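You operate a simulated robot arm through the tools that you are given. There is no shell and no other tool. Be economical: measure what you need, move in short steps, check, and stop when the job is done.

Carry out the task below with a simulated robot arm. There is one attempt and no reset: what you move stays moved.

TASK
Put two of the bottles from the green worktop on the white plate.
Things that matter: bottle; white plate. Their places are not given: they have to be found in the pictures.

It is judged by the outcome, as a careful person would: the job done as asked, and still so three seconds after it is handed in. It fails if anything else is knocked over, pushed out of place, dropped, spilled or broken.

THE ROBOT
A 7-joint arm with a two-finger parallel gripper, fixed in place. Base frame: the origin is at the foot of the arm, x ahead of it, y to its left, z up; the work surface is at about z = 800. Lengths are in mm, angles in degrees, forces in N, time in s.
With the tool pointing down near the work surface it reaches from about 300 to 700 mm from the base axis. Its first joint turns from -66.0 to 66.0 degrees. Payload 1.57 kg.
Tool frame: the origin (TCP) lies between the finger pads and is the grasp point; the fingertips stand 30 mm ahead of it; z points along the fingers, y is the line along which they close. The gripper opens to 110 mm. The fingers are 24 mm wide and 12 mm thick; the gripper's body (48 by 112 mm) begins 78 mm behind the TCP.
Orientation is that of the tool frame in the base frame, as [roll, pitch, yaw] about the fixed x, y, z axes, in that order (R = Rz(yaw) Ry(pitch) Rx(roll)). With the fingers straight down and closing along the base's y, the tool's x points along the base's -x, its y along +y and its z along -z.

THE INTERFACE
- The arm moves only by the tool jog_arm. Its arguments are lists of equal length, an entry for each row: "offset": the shift along the base's x, y, z in mm, a list of three; "turn": the turn, a rotation vector about the base's x, y, z in degrees, a list of three; "claw": the finger opening in mm, from 0 to 110. In form: {"offset": [[dx, dy, dz], ...], "turn": [[ax, ay, az], ...], "claw": [claw, ...]}. A call has 1 to 12 rows; each row shifts and turns the commanded pose from where the row before left it. A row lasts 0.2 s, in which the tool goes at most 50 mm and 8.6 degrees; a call with a longer step from one row to the next is refused whole, and so is a gripper value outside its range. A pose out of reach is approached as far as the arm can. The call stops where the force on the tool passes 40 N (or 10 N more than at its start, if that is more) or the arm is blocked; 0.2 s more then pass. The fingers move at their own pace (about 108 mm/s each) and stop on an object; they squeeze with about 28 N. The grip force told is the motor's: it shows also when the fingers shut on nothing. Time passes only in rows, and 0.2 s behind the last, so rows that do not move let the fingers close. It gives the time, the measured TCP pose, the force on the tool (base axes), the opening and the grip force at its end, in the units of the frame above (readings bear some noise), and new pictures: "show" is both (left out), scene, wrist or none.
- Cameras (640 x 400 px; columns grow to the right, rows downward): "scene" is fixed at [184.3, -419.8, 1395]; the picture's right is [0.48, -0.88, 0.00], its down [-0.58, -0.31, -0.76] and it looks along [0.67, 0.36, -0.65] (base axes); focal length 360 px, centre (320, 200). "wrist" rides on the gripper at [-36, 0, -80] in the tool frame; the picture's right is [0.00, -1.00, 0.00], its down [0.97, 0.00, -0.24] and it looks along [0.24, 0.00, 0.97] (tool axes); focal length 218 px, centre (320, 200).
- probe_pixels(camera, pixels): for up to 12 pixels [column, row] of the newest picture of that camera ("zoom" is the newest enlarged one), the place [x, y, z] in the base frame of the surface seen there, good to about 2 mm. No time passes.
- zoom(camera, box): a new picture of the part [left, top, right, bottom] of that camera's present view, enlarged. No time passes.
- finish_job(): hands the job in; it is judged then, once.

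Work in short steps. Measure before you move; look again where a grasp or a placing could have gone wrong, and mend it. You have 60 turns and 100 pictures in all, the two below and enlarged ones among them. Open the gripper and draw the arm clear of the work before you hand the job in, unless the task says otherwise; then end with one line.

The tools are called after "Call:" as name(argument=value, ...) on one line, values as JSON. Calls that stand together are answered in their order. jog_arm: Moves the arm, as the interface text tells. Its arguments: {"type":"object","properties":{"offset":{"type":"array"},"turn":{"type":"array"},"claw":{"type":"array"},"show":{"type":"string","enum":["both","scene","wrist","none"]}},"required":["offset","turn","claw"]} The other tools are called the same way: probe_pixels (camera, pixels) gives the place of the surface under pixels of a picture; zoom (camera, box) takes an enlarged picture of a part of a camera's view; finish_job () hands the job in.

At the start:

```text
time: 0.0
eef_pos: [386.2, -126.6, 1131.8]
tool_rot: [-180.0, 0.1, -180.0]
force: [-0.5, -0.4, 0.1]
grip_width: 109.8
grip_force: 0.0
```

scene: 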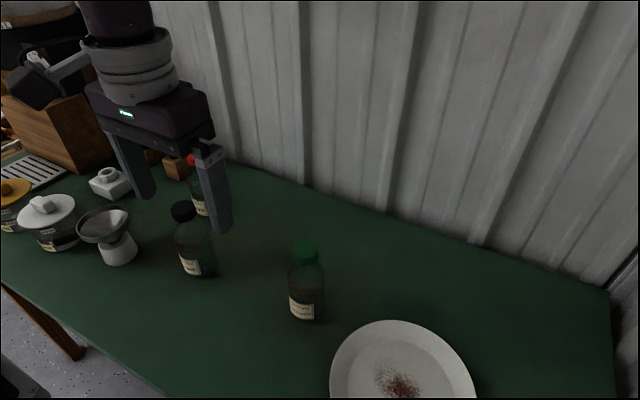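
wrist: 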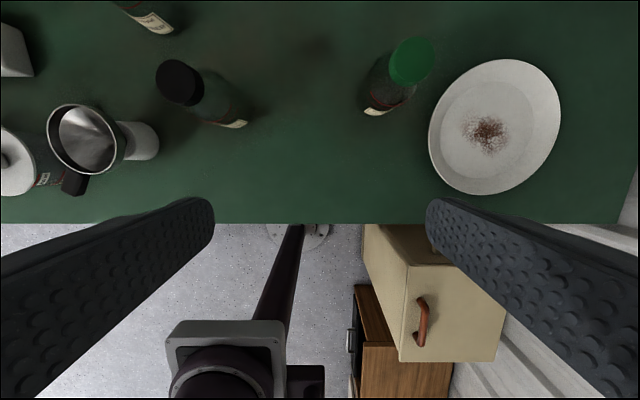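

The scene shows a green-capped bottle near (306,280), a black-capped one near (192,240), a red-capped one behind it near (197,185), and the plate near (402,370). I'll probe these and zoom in.

Call:
probe_pixels(camera="scene", pixels=[[306, 247], [305, 285], [304, 318], [182, 208], [193, 245], [195, 274], [200, 200], [402, 322], [331, 380], [474, 385], [400, 360], [400, 385]])

Call:
probe_pixels(camera="wrist", pixels=[[410, 60], [180, 82], [495, 125], [432, 125], [560, 120], [500, 62], [485, 192], [385, 90], [150, 20], [230, 105], [450, 125], [545, 125]])

Call:
zoom(camera="scene", box=[140, 140, 480, 400])

```text
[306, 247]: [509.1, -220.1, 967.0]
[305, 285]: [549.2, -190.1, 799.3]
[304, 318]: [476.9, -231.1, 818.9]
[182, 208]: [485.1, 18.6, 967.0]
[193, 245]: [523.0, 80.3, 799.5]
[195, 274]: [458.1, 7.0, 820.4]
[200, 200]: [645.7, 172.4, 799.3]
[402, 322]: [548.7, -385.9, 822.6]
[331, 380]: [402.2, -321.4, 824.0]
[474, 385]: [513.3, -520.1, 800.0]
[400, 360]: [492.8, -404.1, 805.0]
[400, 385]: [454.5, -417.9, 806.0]
```

```text
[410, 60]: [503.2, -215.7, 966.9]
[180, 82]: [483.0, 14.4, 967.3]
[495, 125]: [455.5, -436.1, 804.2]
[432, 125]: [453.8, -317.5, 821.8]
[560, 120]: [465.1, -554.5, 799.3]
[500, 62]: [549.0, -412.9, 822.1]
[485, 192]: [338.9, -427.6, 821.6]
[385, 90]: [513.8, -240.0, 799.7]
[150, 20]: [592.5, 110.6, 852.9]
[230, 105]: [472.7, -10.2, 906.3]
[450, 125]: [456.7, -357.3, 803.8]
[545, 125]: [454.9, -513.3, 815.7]
```

```text
1.54 times, centred on (310, 270) of scene
```

zoom: 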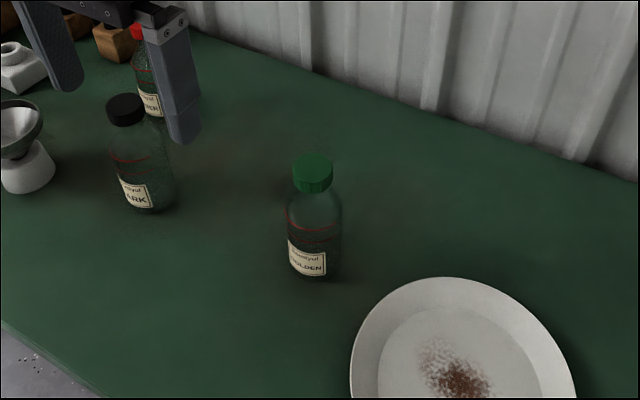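

The caps are at z≈967, with green near (506,-218) and black near (484,16). The plate centre is near (444,-420), floor z≈805. I'll go above the green bottle and measure it from there.

Call:
jog_arm(offset=[[30, -23, 0], [30, -23, 0], [30, -23, 0], [30, -22, 0], [0, 0, 0]], turn=[[0, 0, 0], [0, 0, 0], [0, 0, 0], [0, 0, 0], [0, 0, 0]], claw=[110, 110, 110, 110, 110])

```text
time: 1.2
eef_pos: [505.0, -217.5, 1131.3]
tool_rot: [180.0, 0.0, 180.0]
force: [0.4, -0.3, -1.3]
grip_width: 109.9
grip_force: 0.2
```

scene: 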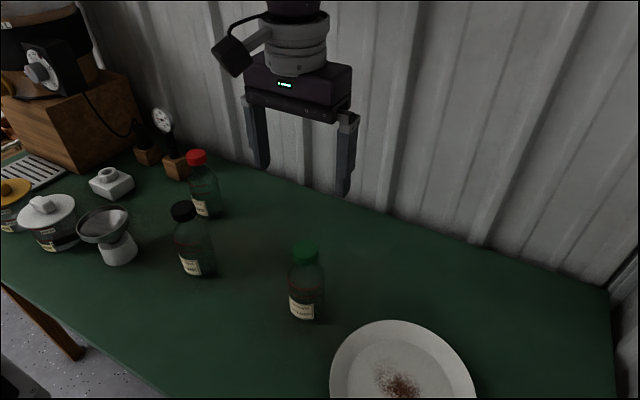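
wrist: 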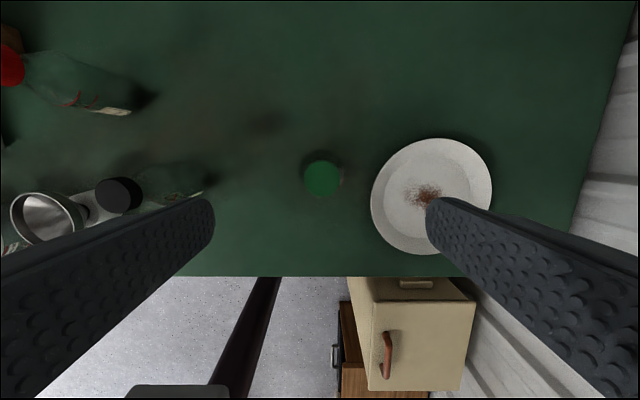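

The green cap is at wrist (323,179). I'll probe the cap edges and the plate rim and floor.

Call:
probe_pixels(camera="wrist", pixels=[[307, 179], [340, 179], [323, 163], [323, 195], [373, 197], [490, 185], [440, 141], [415, 252], [100, 195], [137, 195], [118, 180], [118, 209]])

Call:
zoom(camera="wrist", box=[270, 120, 510, 270])

Call:
zoom(camera="scene", box=[265, 225, 345, 335])

```text
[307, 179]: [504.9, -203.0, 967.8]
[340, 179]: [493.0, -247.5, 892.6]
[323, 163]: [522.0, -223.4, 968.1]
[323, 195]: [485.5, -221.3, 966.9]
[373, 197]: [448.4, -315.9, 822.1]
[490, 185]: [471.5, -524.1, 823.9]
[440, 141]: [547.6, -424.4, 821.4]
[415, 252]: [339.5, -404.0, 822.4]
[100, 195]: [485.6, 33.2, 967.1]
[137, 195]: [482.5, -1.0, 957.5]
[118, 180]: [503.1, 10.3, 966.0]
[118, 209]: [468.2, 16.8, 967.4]
```

```text
2.67 times, centred on (390, 195) of wrist
```

zoom: 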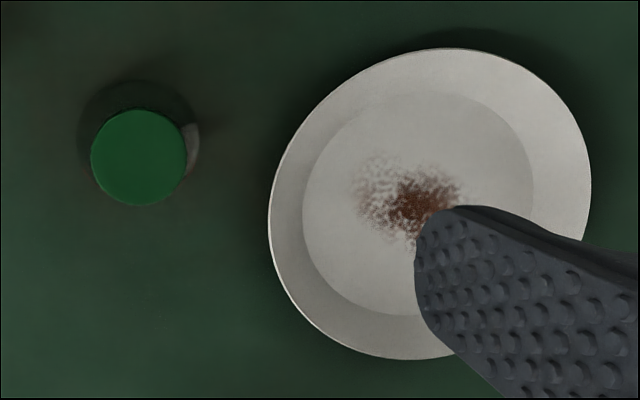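

```text
3.64 times, centred on (305, 280) of scene
```

zoom: 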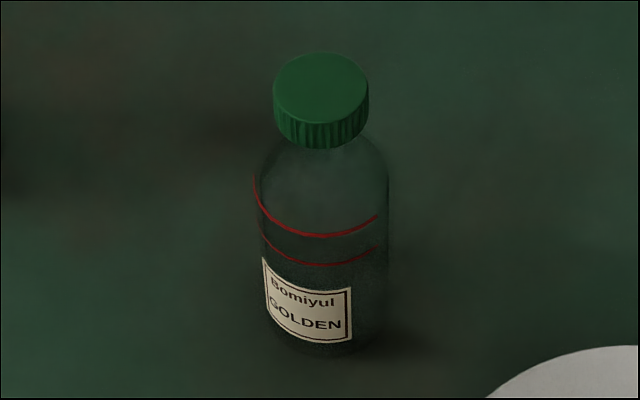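

The green bottle's axis is at (504,-221.8): cap Ø≈37, body Ø≈54, and the shoulder is around z≈905. The plate centre is (443.5,-420) with a flat floor radius of about 75. I'll descend to TCP z≈899, which keeps the gripper body above the cap, and then grip the body.

Call:
jog_arm(offset=[[-1, -4.3, -20], [0, 0, -40], [0, 0, -40], [0, 0, -40], [0, 0, -40], [0, 0, -30], [0, 0, -22], [0, 0, 0]], turn=[[0, 0, 0], [0, 0, 0], [0, 0, 0], [0, 0, 0], [0, 0, 0], [0, 0, 0], [0, 0, 0], [0, 0, 0]], claw=[110, 110, 110, 110, 110, 110, 110, 110])

```text
time: 3.0
eef_pos: [505.1, -220.9, 897.5]
tool_rot: [-180.0, -0.1, 180.0]
force: [0.2, 0.6, 0.4]
grip_width: 110.0
grip_force: 0.2
```

scene: 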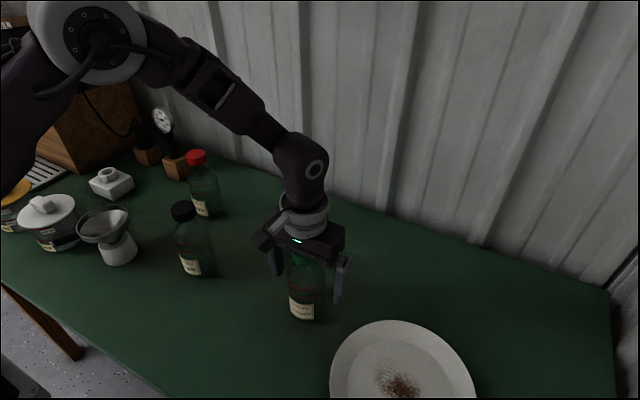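
wrist: 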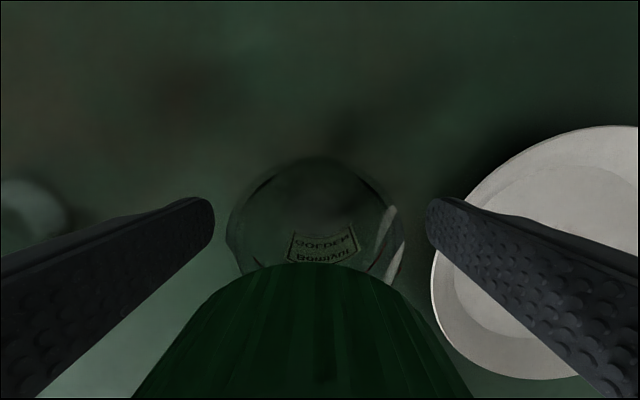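

The bottle sits centred between the fingers, so I'll close them.

Call:
jog_arm(offset=[[0, 0, 0], [0, 0, 0], [0, 0, 0], [0, 0, 0]], turn=[[0, 0, 0], [0, 0, 0], [0, 0, 0], [0, 0, 0]], claw=[70, 50, 40, 40])

```text
time: 4.0
eef_pos: [505.3, -222.4, 898.2]
tool_rot: [180.0, 0.0, -180.0]
force: [-0.3, 0.7, 0.1]
grip_width: 64.7
grip_force: 27.7
```

scene: 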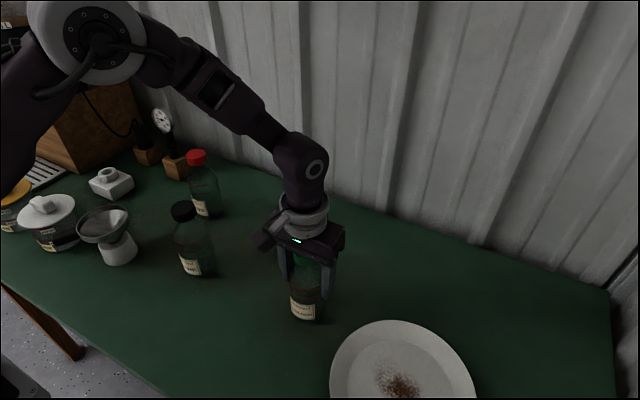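
wrist: 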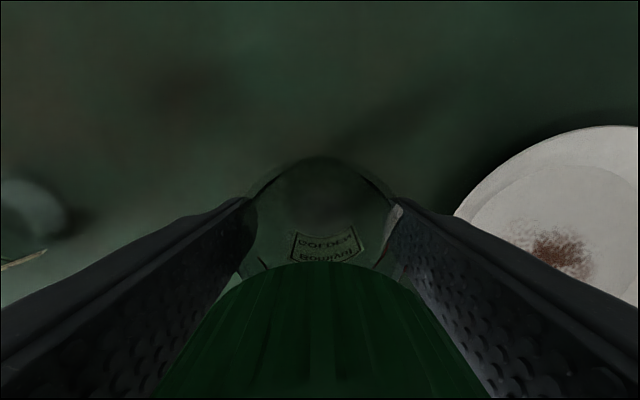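

The fingers gripped at 64.7 mm, so the body is Ø≈65. I'll lift gently and check.

Call:
jog_arm(offset=[[0, 0, 10], [0, 0, 20], [0, 0, 20], [0, 0, 10], [0, 0, 0]], turn=[[0, 0, 0], [0, 0, 0], [0, 0, 0], [0, 0, 0], [0, 0, 0]], claw=[40, 40, 40, 40, 40], show="scene")

```text
time: 5.2
eef_pos: [505.1, -221.9, 958.8]
tool_rot: [180.0, 0.0, 180.0]
force: [-0.2, 0.1, -2.4]
grip_width: 64.9
grip_force: 28.0
```

scene: 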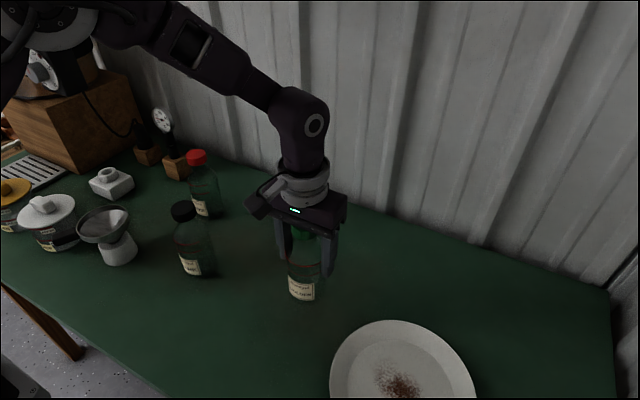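

It's lifted and held. Next I'll carry it over the plate to (407,-420).

Call:
jog_arm(offset=[[-6, -12, 0], [-12, -24, 0], [-14, -29, 0], [-14, -29, 0], [-14, -29, 0], [-14, -29, 0], [-12, -24, 0], [-8, -14, 0], [-4, -8, 0], [0, 0, 0]], turn=[[0, 0, 0], [0, 0, 0], [0, 0, 0], [0, 0, 0], [0, 0, 0], [0, 0, 0], [0, 0, 0], [0, 0, 0], [0, 0, 0], [0, 0, 0]], claw=[40, 40, 40, 40, 40, 40, 40, 40, 40, 40])

```text
time: 7.4
eef_pos: [407.6, -418.9, 958.4]
tool_rot: [180.0, -0.1, 180.0]
force: [0.1, -1.1, -3.2]
grip_width: 64.7
grip_force: 28.0
```

scene: 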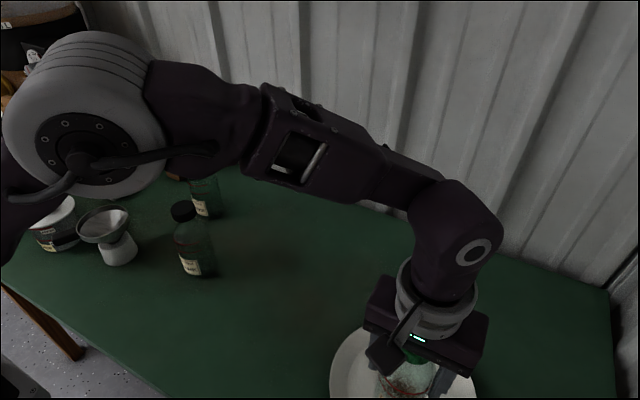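
wrist: 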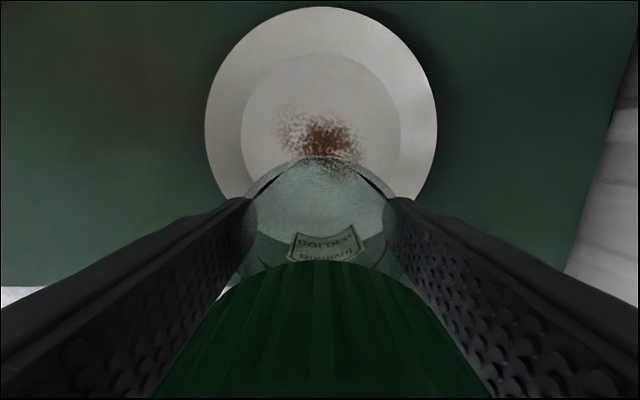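

It's centred laterally over the plate. I'll measure the extent of the flat floor.

Call:
probe_pixels(camera="wrist", pixels=[[320, 54], [243, 125], [399, 125], [320, 8], [206, 130], [437, 130], [320, 65], [270, 110], [370, 110]])

```text
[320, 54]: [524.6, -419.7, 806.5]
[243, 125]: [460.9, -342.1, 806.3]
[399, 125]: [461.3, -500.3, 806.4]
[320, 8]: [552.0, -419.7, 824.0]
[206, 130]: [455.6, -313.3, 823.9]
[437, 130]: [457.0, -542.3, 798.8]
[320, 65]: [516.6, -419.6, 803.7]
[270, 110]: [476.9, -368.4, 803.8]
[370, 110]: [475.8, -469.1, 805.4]
```

The flat radius is about 78 and the floor z≈804, so contact should come at TCP z≈902. I'll lower it gently.

Call:
jog_arm(offset=[[0, -1, -15], [0, 0, -15], [0, 0, -12], [0, 0, -6], [0, 0, -3], [0, 0, -2], [0, 0, -1.5], [0, 0, 0]], turn=[[0, 0, 0], [0, 0, 0], [0, 0, 0], [0, 0, 0], [0, 0, 0], [0, 0, 0], [0, 0, 0], [0, 0, 0]], claw=[40, 40, 40, 40, 40, 40, 40, 40], show="wrist")

```text
time: 9.2
eef_pos: [406.1, -419.6, 904.6]
tool_rot: [-179.9, 0.0, -180.0]
force: [0.5, 0.6, -2.3]
grip_width: 64.6
grip_force: 28.6
```

wrist: 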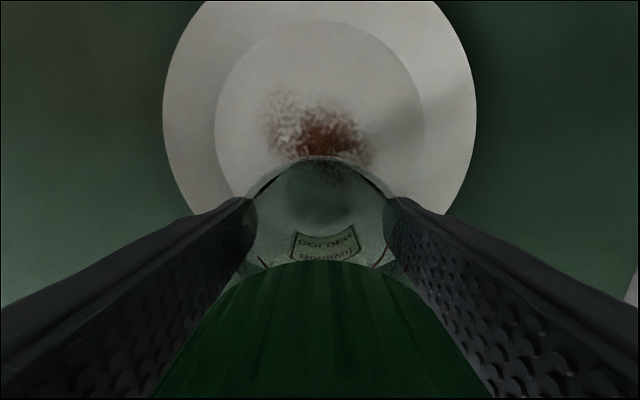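

There's no contact yet, so I'll take finer steps down.

Call:
jog_arm(offset=[[0, 0, -1], [0, 0, -1], [0, 0, 0]], turn=[[0, 0, 0], [0, 0, 0], [0, 0, 0]], claw=[40, 40, 40], show="none")

```text
time: 10.0
eef_pos: [405.8, -421.7, 903.1]
tool_rot: [-179.9, 0.0, 179.9]
force: [-2.5, 3.9, 16.1]
grip_width: 64.9
grip_force: 28.0
```

Contact reads 16 N upward. I'll relieve it by 0.7 mm, open slowly and retreat straight up.

Call:
jog_arm(offset=[[0, 0, 0.7], [0, 0, 0], [0, 0, 0], [0, 0, 0]], turn=[[0, 0, 0], [0, 0, 0], [0, 0, 0], [0, 0, 0]], claw=[50, 75, 100, 110], show="wrist")

Call:
jog_arm(offset=[[0, 0, 15], [0, 0, 30], [0, 0, 40], [0, 0, 40], [0, 0, 40], [0, 0, 40], [0, 0, 0]], turn=[[0, 0, 0], [0, 0, 0], [0, 0, 0], [0, 0, 0], [0, 0, 0], [0, 0, 0], [0, 0, 0]], claw=[110, 110, 110, 110, 110, 110, 110])

```text
time: 11.0
eef_pos: [407.5, -420.4, 902.5]
tool_rot: [-180.0, 0.0, -180.0]
force: [-0.9, 0.6, 0.6]
grip_width: 109.8
grip_force: 0.0
```

wrist: 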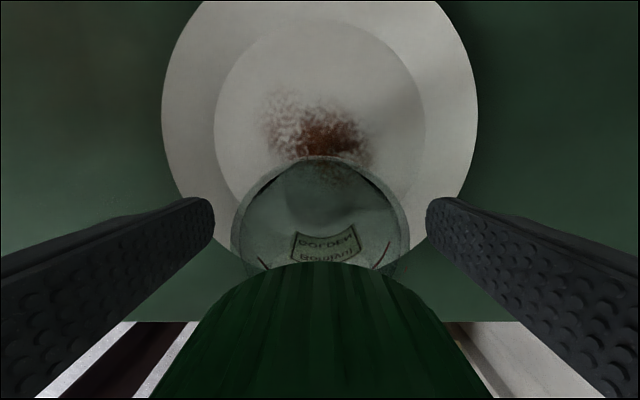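

```text
time: 12.6
eef_pos: [408.1, -419.8, 1107.8]
tool_rot: [-179.9, 0.0, -179.9]
force: [0.1, 0.1, 0.4]
grip_width: 109.9
grip_force: 0.1
```

scene: 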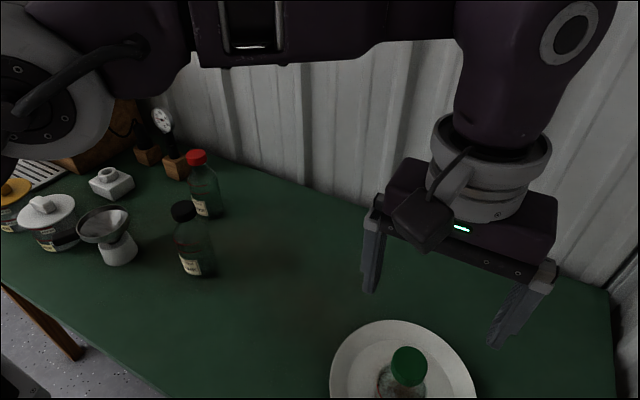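
wrist: 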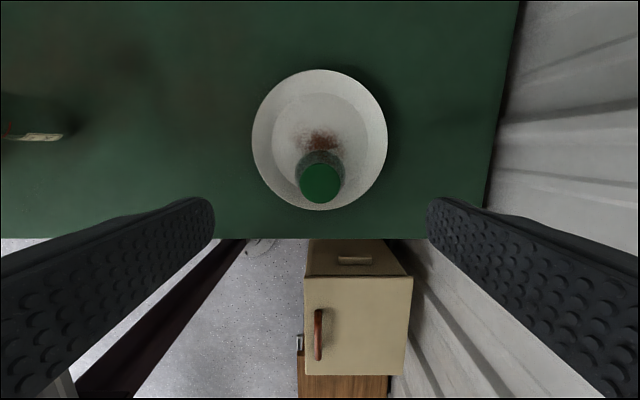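

The green bottle stands on the plate. Now I'll move over the black-capped bottle, near (485,15).

Call:
jog_arm(offset=[[5, 40, 5], [8, 45, 5], [8, 45, 5], [8, 45, 0], [8, 45, 0], [8, 45, 0], [8, 45, 0], [8, 45, 0], [8, 45, 0], [8, 35, 0], [0, 0, 0]], turn=[[0, 0, 0], [0, 0, 0], [0, 0, 0], [0, 0, 0], [0, 0, 0], [0, 0, 0], [0, 0, 0], [0, 0, 0], [0, 0, 0], [0, 0, 0], [0, 0, 0]], claw=[110, 110, 110, 110, 110, 110, 110, 110, 110, 110, 110])

```text
time: 15.0
eef_pos: [483.5, 14.0, 1122.9]
tool_rot: [179.9, -0.1, 180.0]
force: [0.7, -0.8, -0.2]
grip_width: 110.0
grip_force: 0.1
```

scene: 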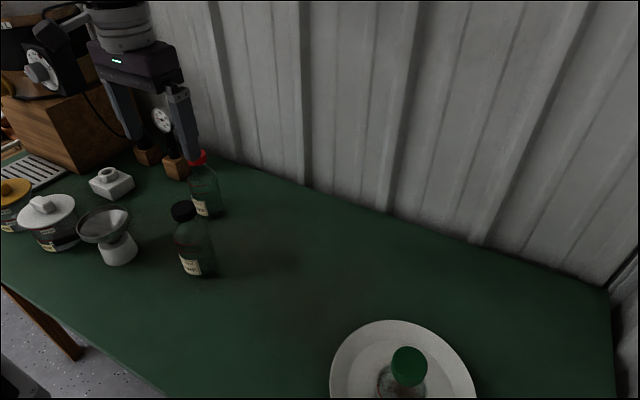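
wrist: 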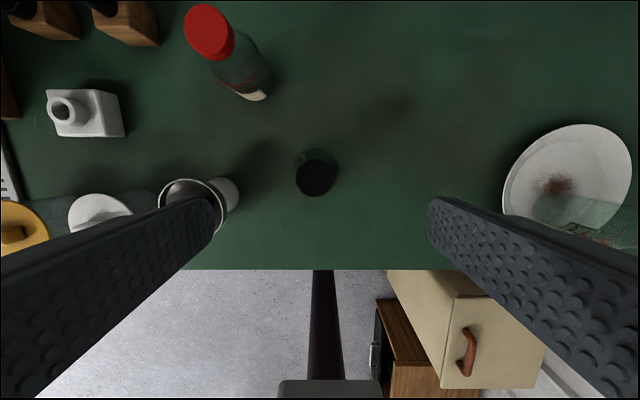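

I'll probe the black cap's edges and the clearance to the funnel cup and the red bottle.

Call:
zoom(camera="wrist", box=[150, 120, 390, 270])

Call:
probe_pixels(camera="wrist", pixels=[[299, 179], [331, 178], [315, 165], [315, 194], [315, 179], [237, 190], [233, 182], [215, 190], [218, 215], [210, 35], [245, 80], [200, 182]])

```text
2.67 times, centred on (270, 195) of wrist
```

zoom: 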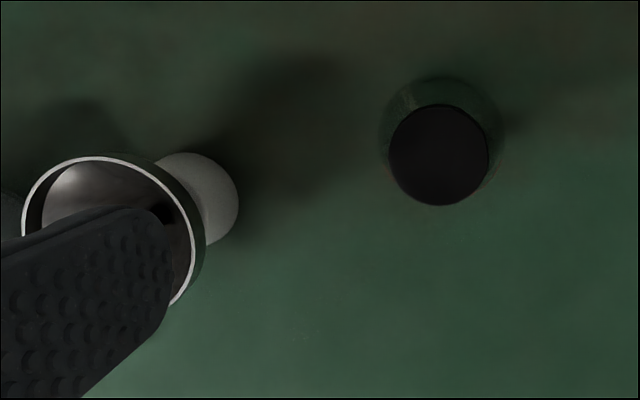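

```text
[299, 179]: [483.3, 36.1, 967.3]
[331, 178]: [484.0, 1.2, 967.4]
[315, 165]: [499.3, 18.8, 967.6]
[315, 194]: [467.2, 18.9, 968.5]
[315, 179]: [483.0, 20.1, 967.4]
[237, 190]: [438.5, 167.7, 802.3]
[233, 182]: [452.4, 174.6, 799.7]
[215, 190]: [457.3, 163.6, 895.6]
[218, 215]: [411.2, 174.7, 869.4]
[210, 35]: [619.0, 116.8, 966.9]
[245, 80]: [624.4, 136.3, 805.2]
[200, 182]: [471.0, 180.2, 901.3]
```

The black bottle's axis is at (484,18.8), and the nearest funnel edge is y≈160, so it's clear. I'll descend.

Call:
jog_arm(offset=[[0.5, 4.8, -20], [0, 0, -40], [0, 0, -40], [0, 0, -40], [0, 0, -40], [0, 0, -30], [0, 0, -15], [0, 0, 0]], turn=[[0, 0, 0], [0, 0, 0], [0, 0, 0], [0, 0, 0], [0, 0, 0], [0, 0, 0], [0, 0, 0], [0, 0, 0]], claw=[110, 110, 110, 110, 110, 110, 110, 110])

```text
time: 16.8
eef_pos: [484.4, 18.4, 897.7]
tool_rot: [-179.9, 0.0, -179.9]
force: [0.2, 0.1, -0.3]
grip_width: 109.9
grip_force: 0.1
```

scene: 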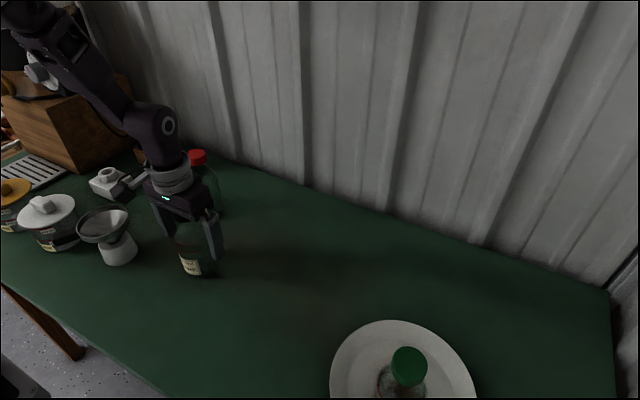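
wrist: 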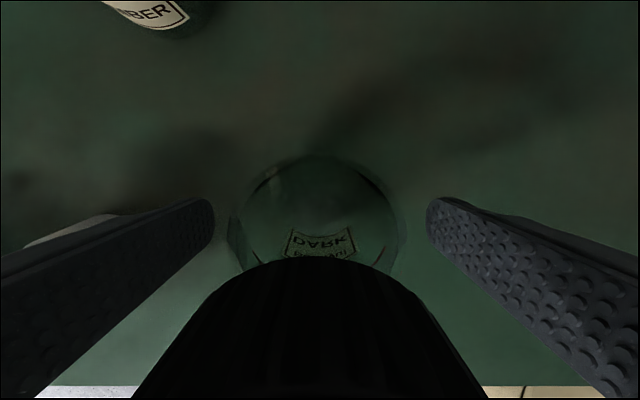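

It's centred. I'll close and lift.

Call:
jog_arm(offset=[[0, 0, 0], [0, 0, 0], [0, 0, 0], [0, 0, 0], [0, 0, 0], [0, 0, 10], [0, 0, 20], [0, 0, 20], [0, 0, 10], [0, 0, 0]], turn=[[0, 0, 0], [0, 0, 0], [0, 0, 0], [0, 0, 0], [0, 0, 0], [0, 0, 0], [0, 0, 0], [0, 0, 0], [0, 0, 0], [0, 0, 0]], claw=[70, 50, 40, 40, 40, 40, 40, 40, 40, 40])

```text
time: 19.0
eef_pos: [484.0, 19.5, 957.5]
tool_rot: [-180.0, 0.1, 180.0]
force: [-0.2, -0.4, -2.7]
grip_width: 65.0
grip_force: 27.6
```

scene: 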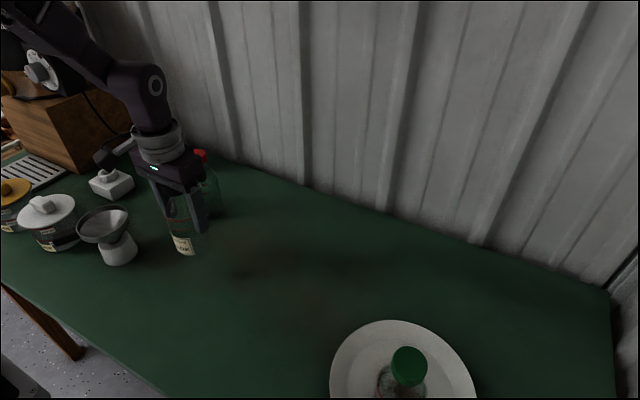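
wrist: 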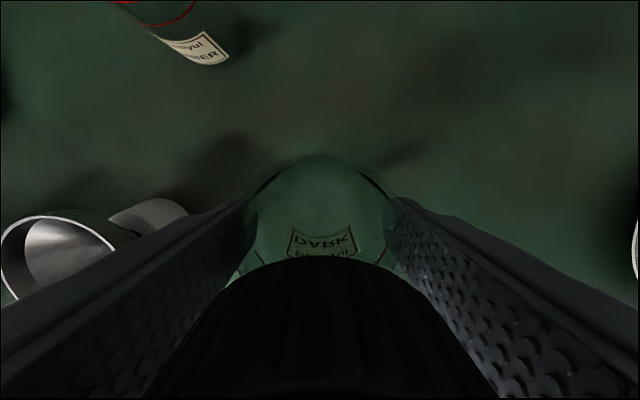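

It's held. I'll probe the green cap's present position, then carry along constant x≈484 to y≈-420.

Call:
probe_pixels(camera="scene", pixels=[[409, 359], [393, 360], [425, 358], [409, 348], [409, 370]])

Call:
jog_arm(offset=[[0, -15, 0], [0, -30, 0], [0, -40, 0], [0, -45, 0], [0, -45, 0], [0, -45, 0], [0, -45, 0], [0, -45, 0], [0, -45, 0], [0, -40, 0], [0, -30, 0], [0, -10, 0]], turn=[[0, 0, 0], [0, 0, 0], [0, 0, 0], [0, 0, 0], [0, 0, 0], [0, 0, 0], [0, 0, 0], [0, 0, 0], [0, 0, 0], [0, 0, 0], [0, 0, 0], [0, 0, 0]], claw=[40, 40, 40, 40, 40, 40, 40, 40, 40, 40, 40, 40])

```text
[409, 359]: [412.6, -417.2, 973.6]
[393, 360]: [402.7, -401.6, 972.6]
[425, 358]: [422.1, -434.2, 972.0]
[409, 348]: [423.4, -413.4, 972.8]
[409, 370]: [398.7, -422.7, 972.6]
```

```text
time: 21.6
eef_pos: [484.9, -417.3, 957.5]
tool_rot: [-180.0, 0.0, -180.0]
force: [0.3, 0.2, -2.4]
grip_width: 65.1
grip_force: 27.9
```

scene: 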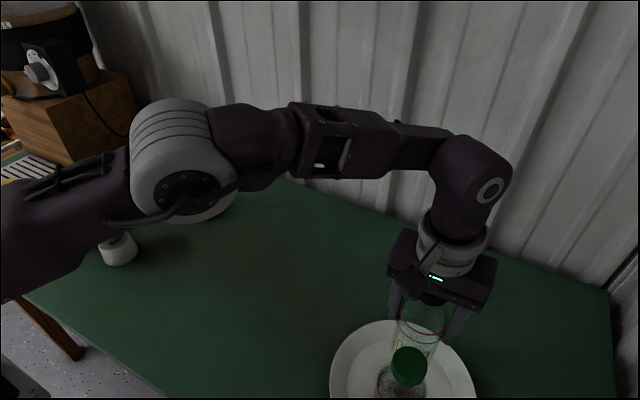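
wrist: 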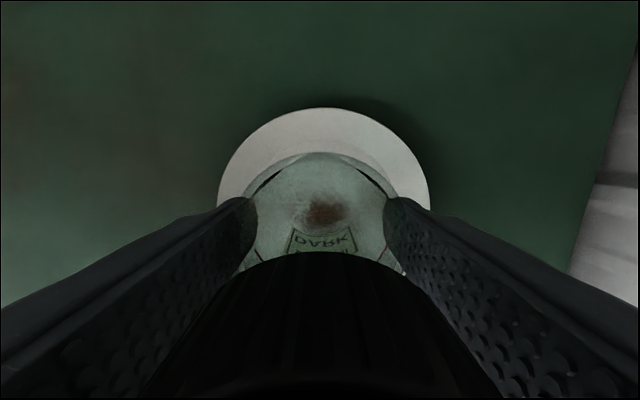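

The green axis is about (409,-418). Black at x≈483.5 leaves roughly a 9 mm gap, and its outer edge is 72 mm from the plate centre, within the flat floor. I'll lower it.

Call:
jog_arm(offset=[[-0.5, -2, -15], [0, 0, -15], [0, 0, -12], [0, 0, -6], [0, 0, -3], [0, 0, -2], [0, 0, -1], [0, 0, 0]], turn=[[0, 0, 0], [0, 0, 0], [0, 0, 0], [0, 0, 0], [0, 0, 0], [0, 0, 0], [0, 0, 0], [0, 0, 0]], claw=[40, 40, 40, 40, 40, 40, 40, 40])

```text
time: 23.4
eef_pos: [483.6, -418.2, 904.9]
tool_rot: [180.0, 0.0, -179.9]
force: [0.1, 0.0, -3.0]
grip_width: 64.7
grip_force: 27.7
```

scene: 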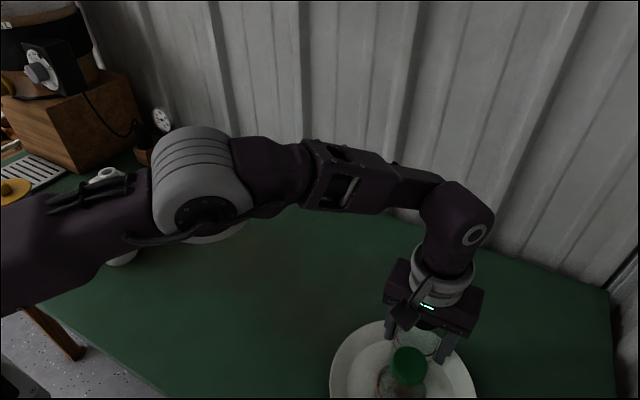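
wrist: 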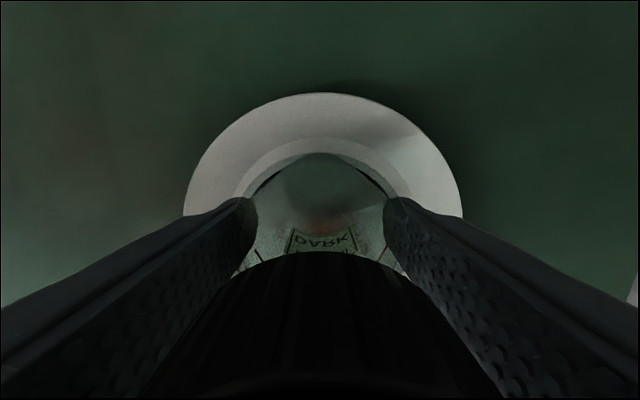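

Call:
jog_arm(offset=[[0, 0, -1], [0, 0, -1], [0, 0, 0]], turn=[[0, 0, 0], [0, 0, 0], [0, 0, 0]], claw=[40, 40, 40], show="none")

```text
time: 24.2
eef_pos: [483.9, -418.3, 902.6]
tool_rot: [-179.9, 0.0, -179.9]
force: [-1.3, 4.3, 13.5]
grip_width: 64.8
grip_force: 28.0
```

Contact is made at 13.5 N. I'll relieve it slightly and release.

Call:
jog_arm(offset=[[0, 0, 0.6], [0, 0, 0], [0, 0, 0], [0, 0, 0]], turn=[[0, 0, 0], [0, 0, 0], [0, 0, 0], [0, 0, 0]], claw=[50, 75, 100, 110], show="wrist")

Call:
jog_arm(offset=[[0, 0, 15], [0, 0, 30], [0, 0, 40], [0, 0, 40], [0, 0, 40], [0, 0, 40], [0, 40, 0], [0, 45, 0], [0, 45, 0], [0, 45, 0], [0, 0, 0]], turn=[[0, 0, 0], [0, 0, 0], [0, 0, 0], [0, 0, 0], [0, 0, 0], [0, 0, 0], [0, 0, 0], [0, 0, 0], [0, 0, 0], [0, 0, 0], [0, 0, 0]], claw=[110, 110, 110, 110, 110, 110, 110, 110, 110, 110, 110])

```text
time: 25.2
eef_pos: [483.5, -417.5, 902.3]
tool_rot: [180.0, 0.0, 180.0]
force: [-0.8, 0.0, -0.3]
grip_width: 110.1
grip_force: 0.0
```

wrist: 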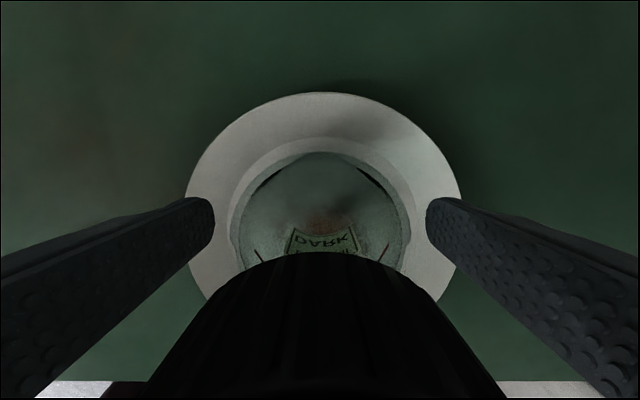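

```text
time: 27.6
eef_pos: [484.1, -417.2, 1056.7]
tool_rot: [-180.0, -0.1, 179.9]
force: [0.1, -0.2, -0.1]
grip_width: 109.7
grip_force: 0.0
out of reach, approached as far as the arm can: row 5, 6, 7, 8, 9, 10
```

scene: 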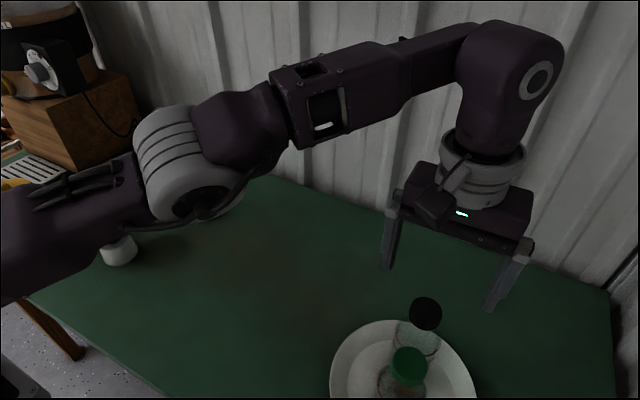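
wrist: 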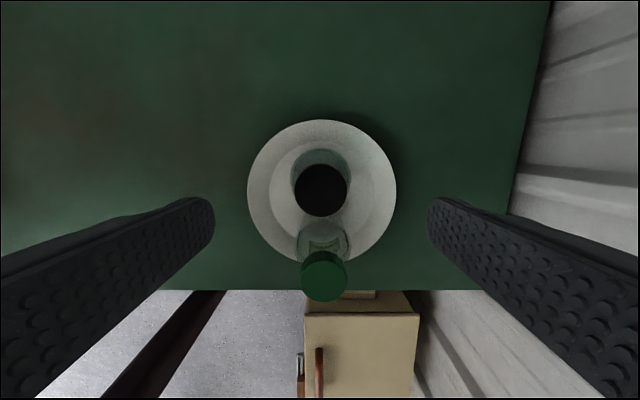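

Both bottles stand on the plate, and the fingertips (z≈1027) are already above the caps (972). The arm hit its reach limit, so I'll draw it away sideways and inward.

Call:
jog_arm(offset=[[0, 30, 0], [0, 40, 0], [0, 40, 0], [0, 40, 0], [0, 0, 0]], turn=[[0, 0, 0], [0, 0, 0], [0, 0, 0], [0, 0, 0], [0, 0, 0]], claw=[110, 110, 110, 110, 110])

```text
time: 28.8
eef_pos: [483.7, -417.3, 1057.7]
tool_rot: [180.0, 0.0, -179.9]
force: [-0.5, 0.2, 0.0]
grip_width: 109.7
grip_force: 0.1
out of reach, approached as far as the arm can: row 1, 2, 3, 4
```

scene: 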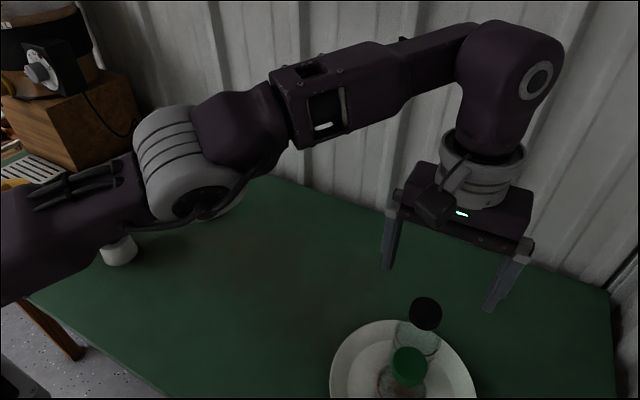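
wrist: 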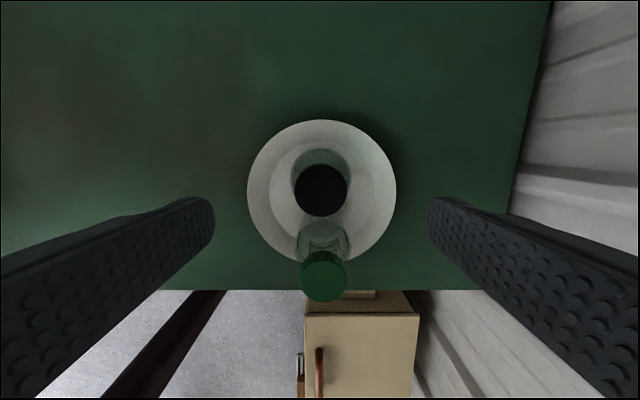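

The arm is stuck at a limit. I'll drop about 12 mm (tips at 1015, still above the caps) and then go sideways.

Call:
jog_arm(offset=[[0, 0, -12], [-6, 20, 0], [-6, 20, 0], [0, 0, 0]], turn=[[0, 0, 0], [0, 0, 0], [0, 0, 0], [0, 0, 0]], claw=[110, 110, 110, 110], show="none")

```text
time: 29.8
eef_pos: [471.1, -377.2, 1044.8]
tool_rot: [-180.0, 0.0, 180.0]
force: [-0.8, 0.3, 0.0]
grip_width: 109.9
grip_force: 0.1
```

That works, so I'll continue away toward y≈-120 and rise.

Call:
jog_arm(offset=[[-5, 40, 5], [-5, 40, 10], [-5, 40, 15], [-5, 40, 20], [-5, 40, 20], [-5, 40, 10], [0, 0, 0]], turn=[[0, 0, 0], [0, 0, 0], [0, 0, 0], [0, 0, 0], [0, 0, 0], [0, 0, 0], [0, 0, 0]], claw=[110, 110, 110, 110, 110, 110, 110])

```text
time: 31.4
eef_pos: [441.0, -135.5, 1125.8]
tool_rot: [179.9, -0.2, -180.0]
force: [0.3, -0.3, 0.6]
grip_width: 110.0
grip_force: 0.1
```

scene: 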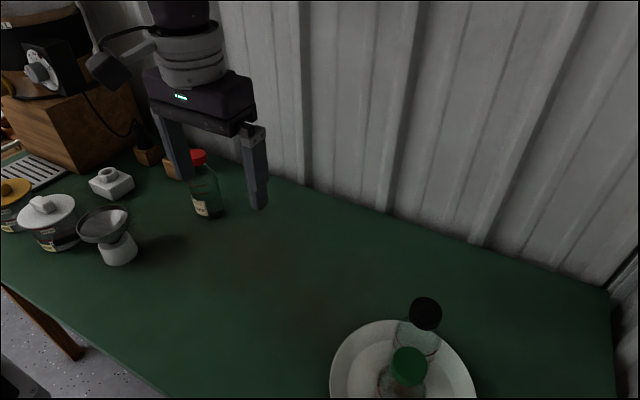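
wrist: 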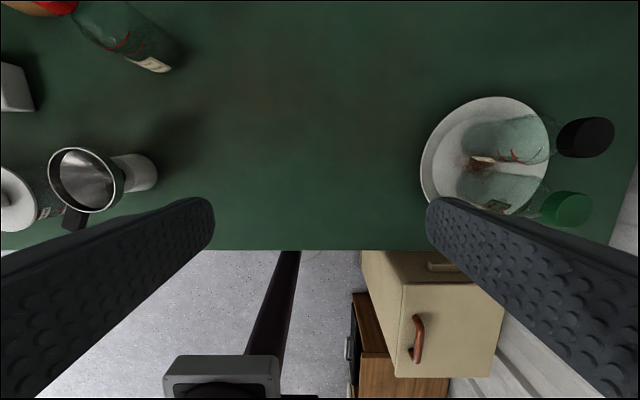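

Both bottles stand upright on the plate, nothing else has moved, and the arm is clear with the gripper open. I'm handing in.

Call:
finish_job()

```text
The job is handed in.
```

The green-capped and black-capped bottles are standing upright on the white plate, and the last pictures show nothing else out of place.
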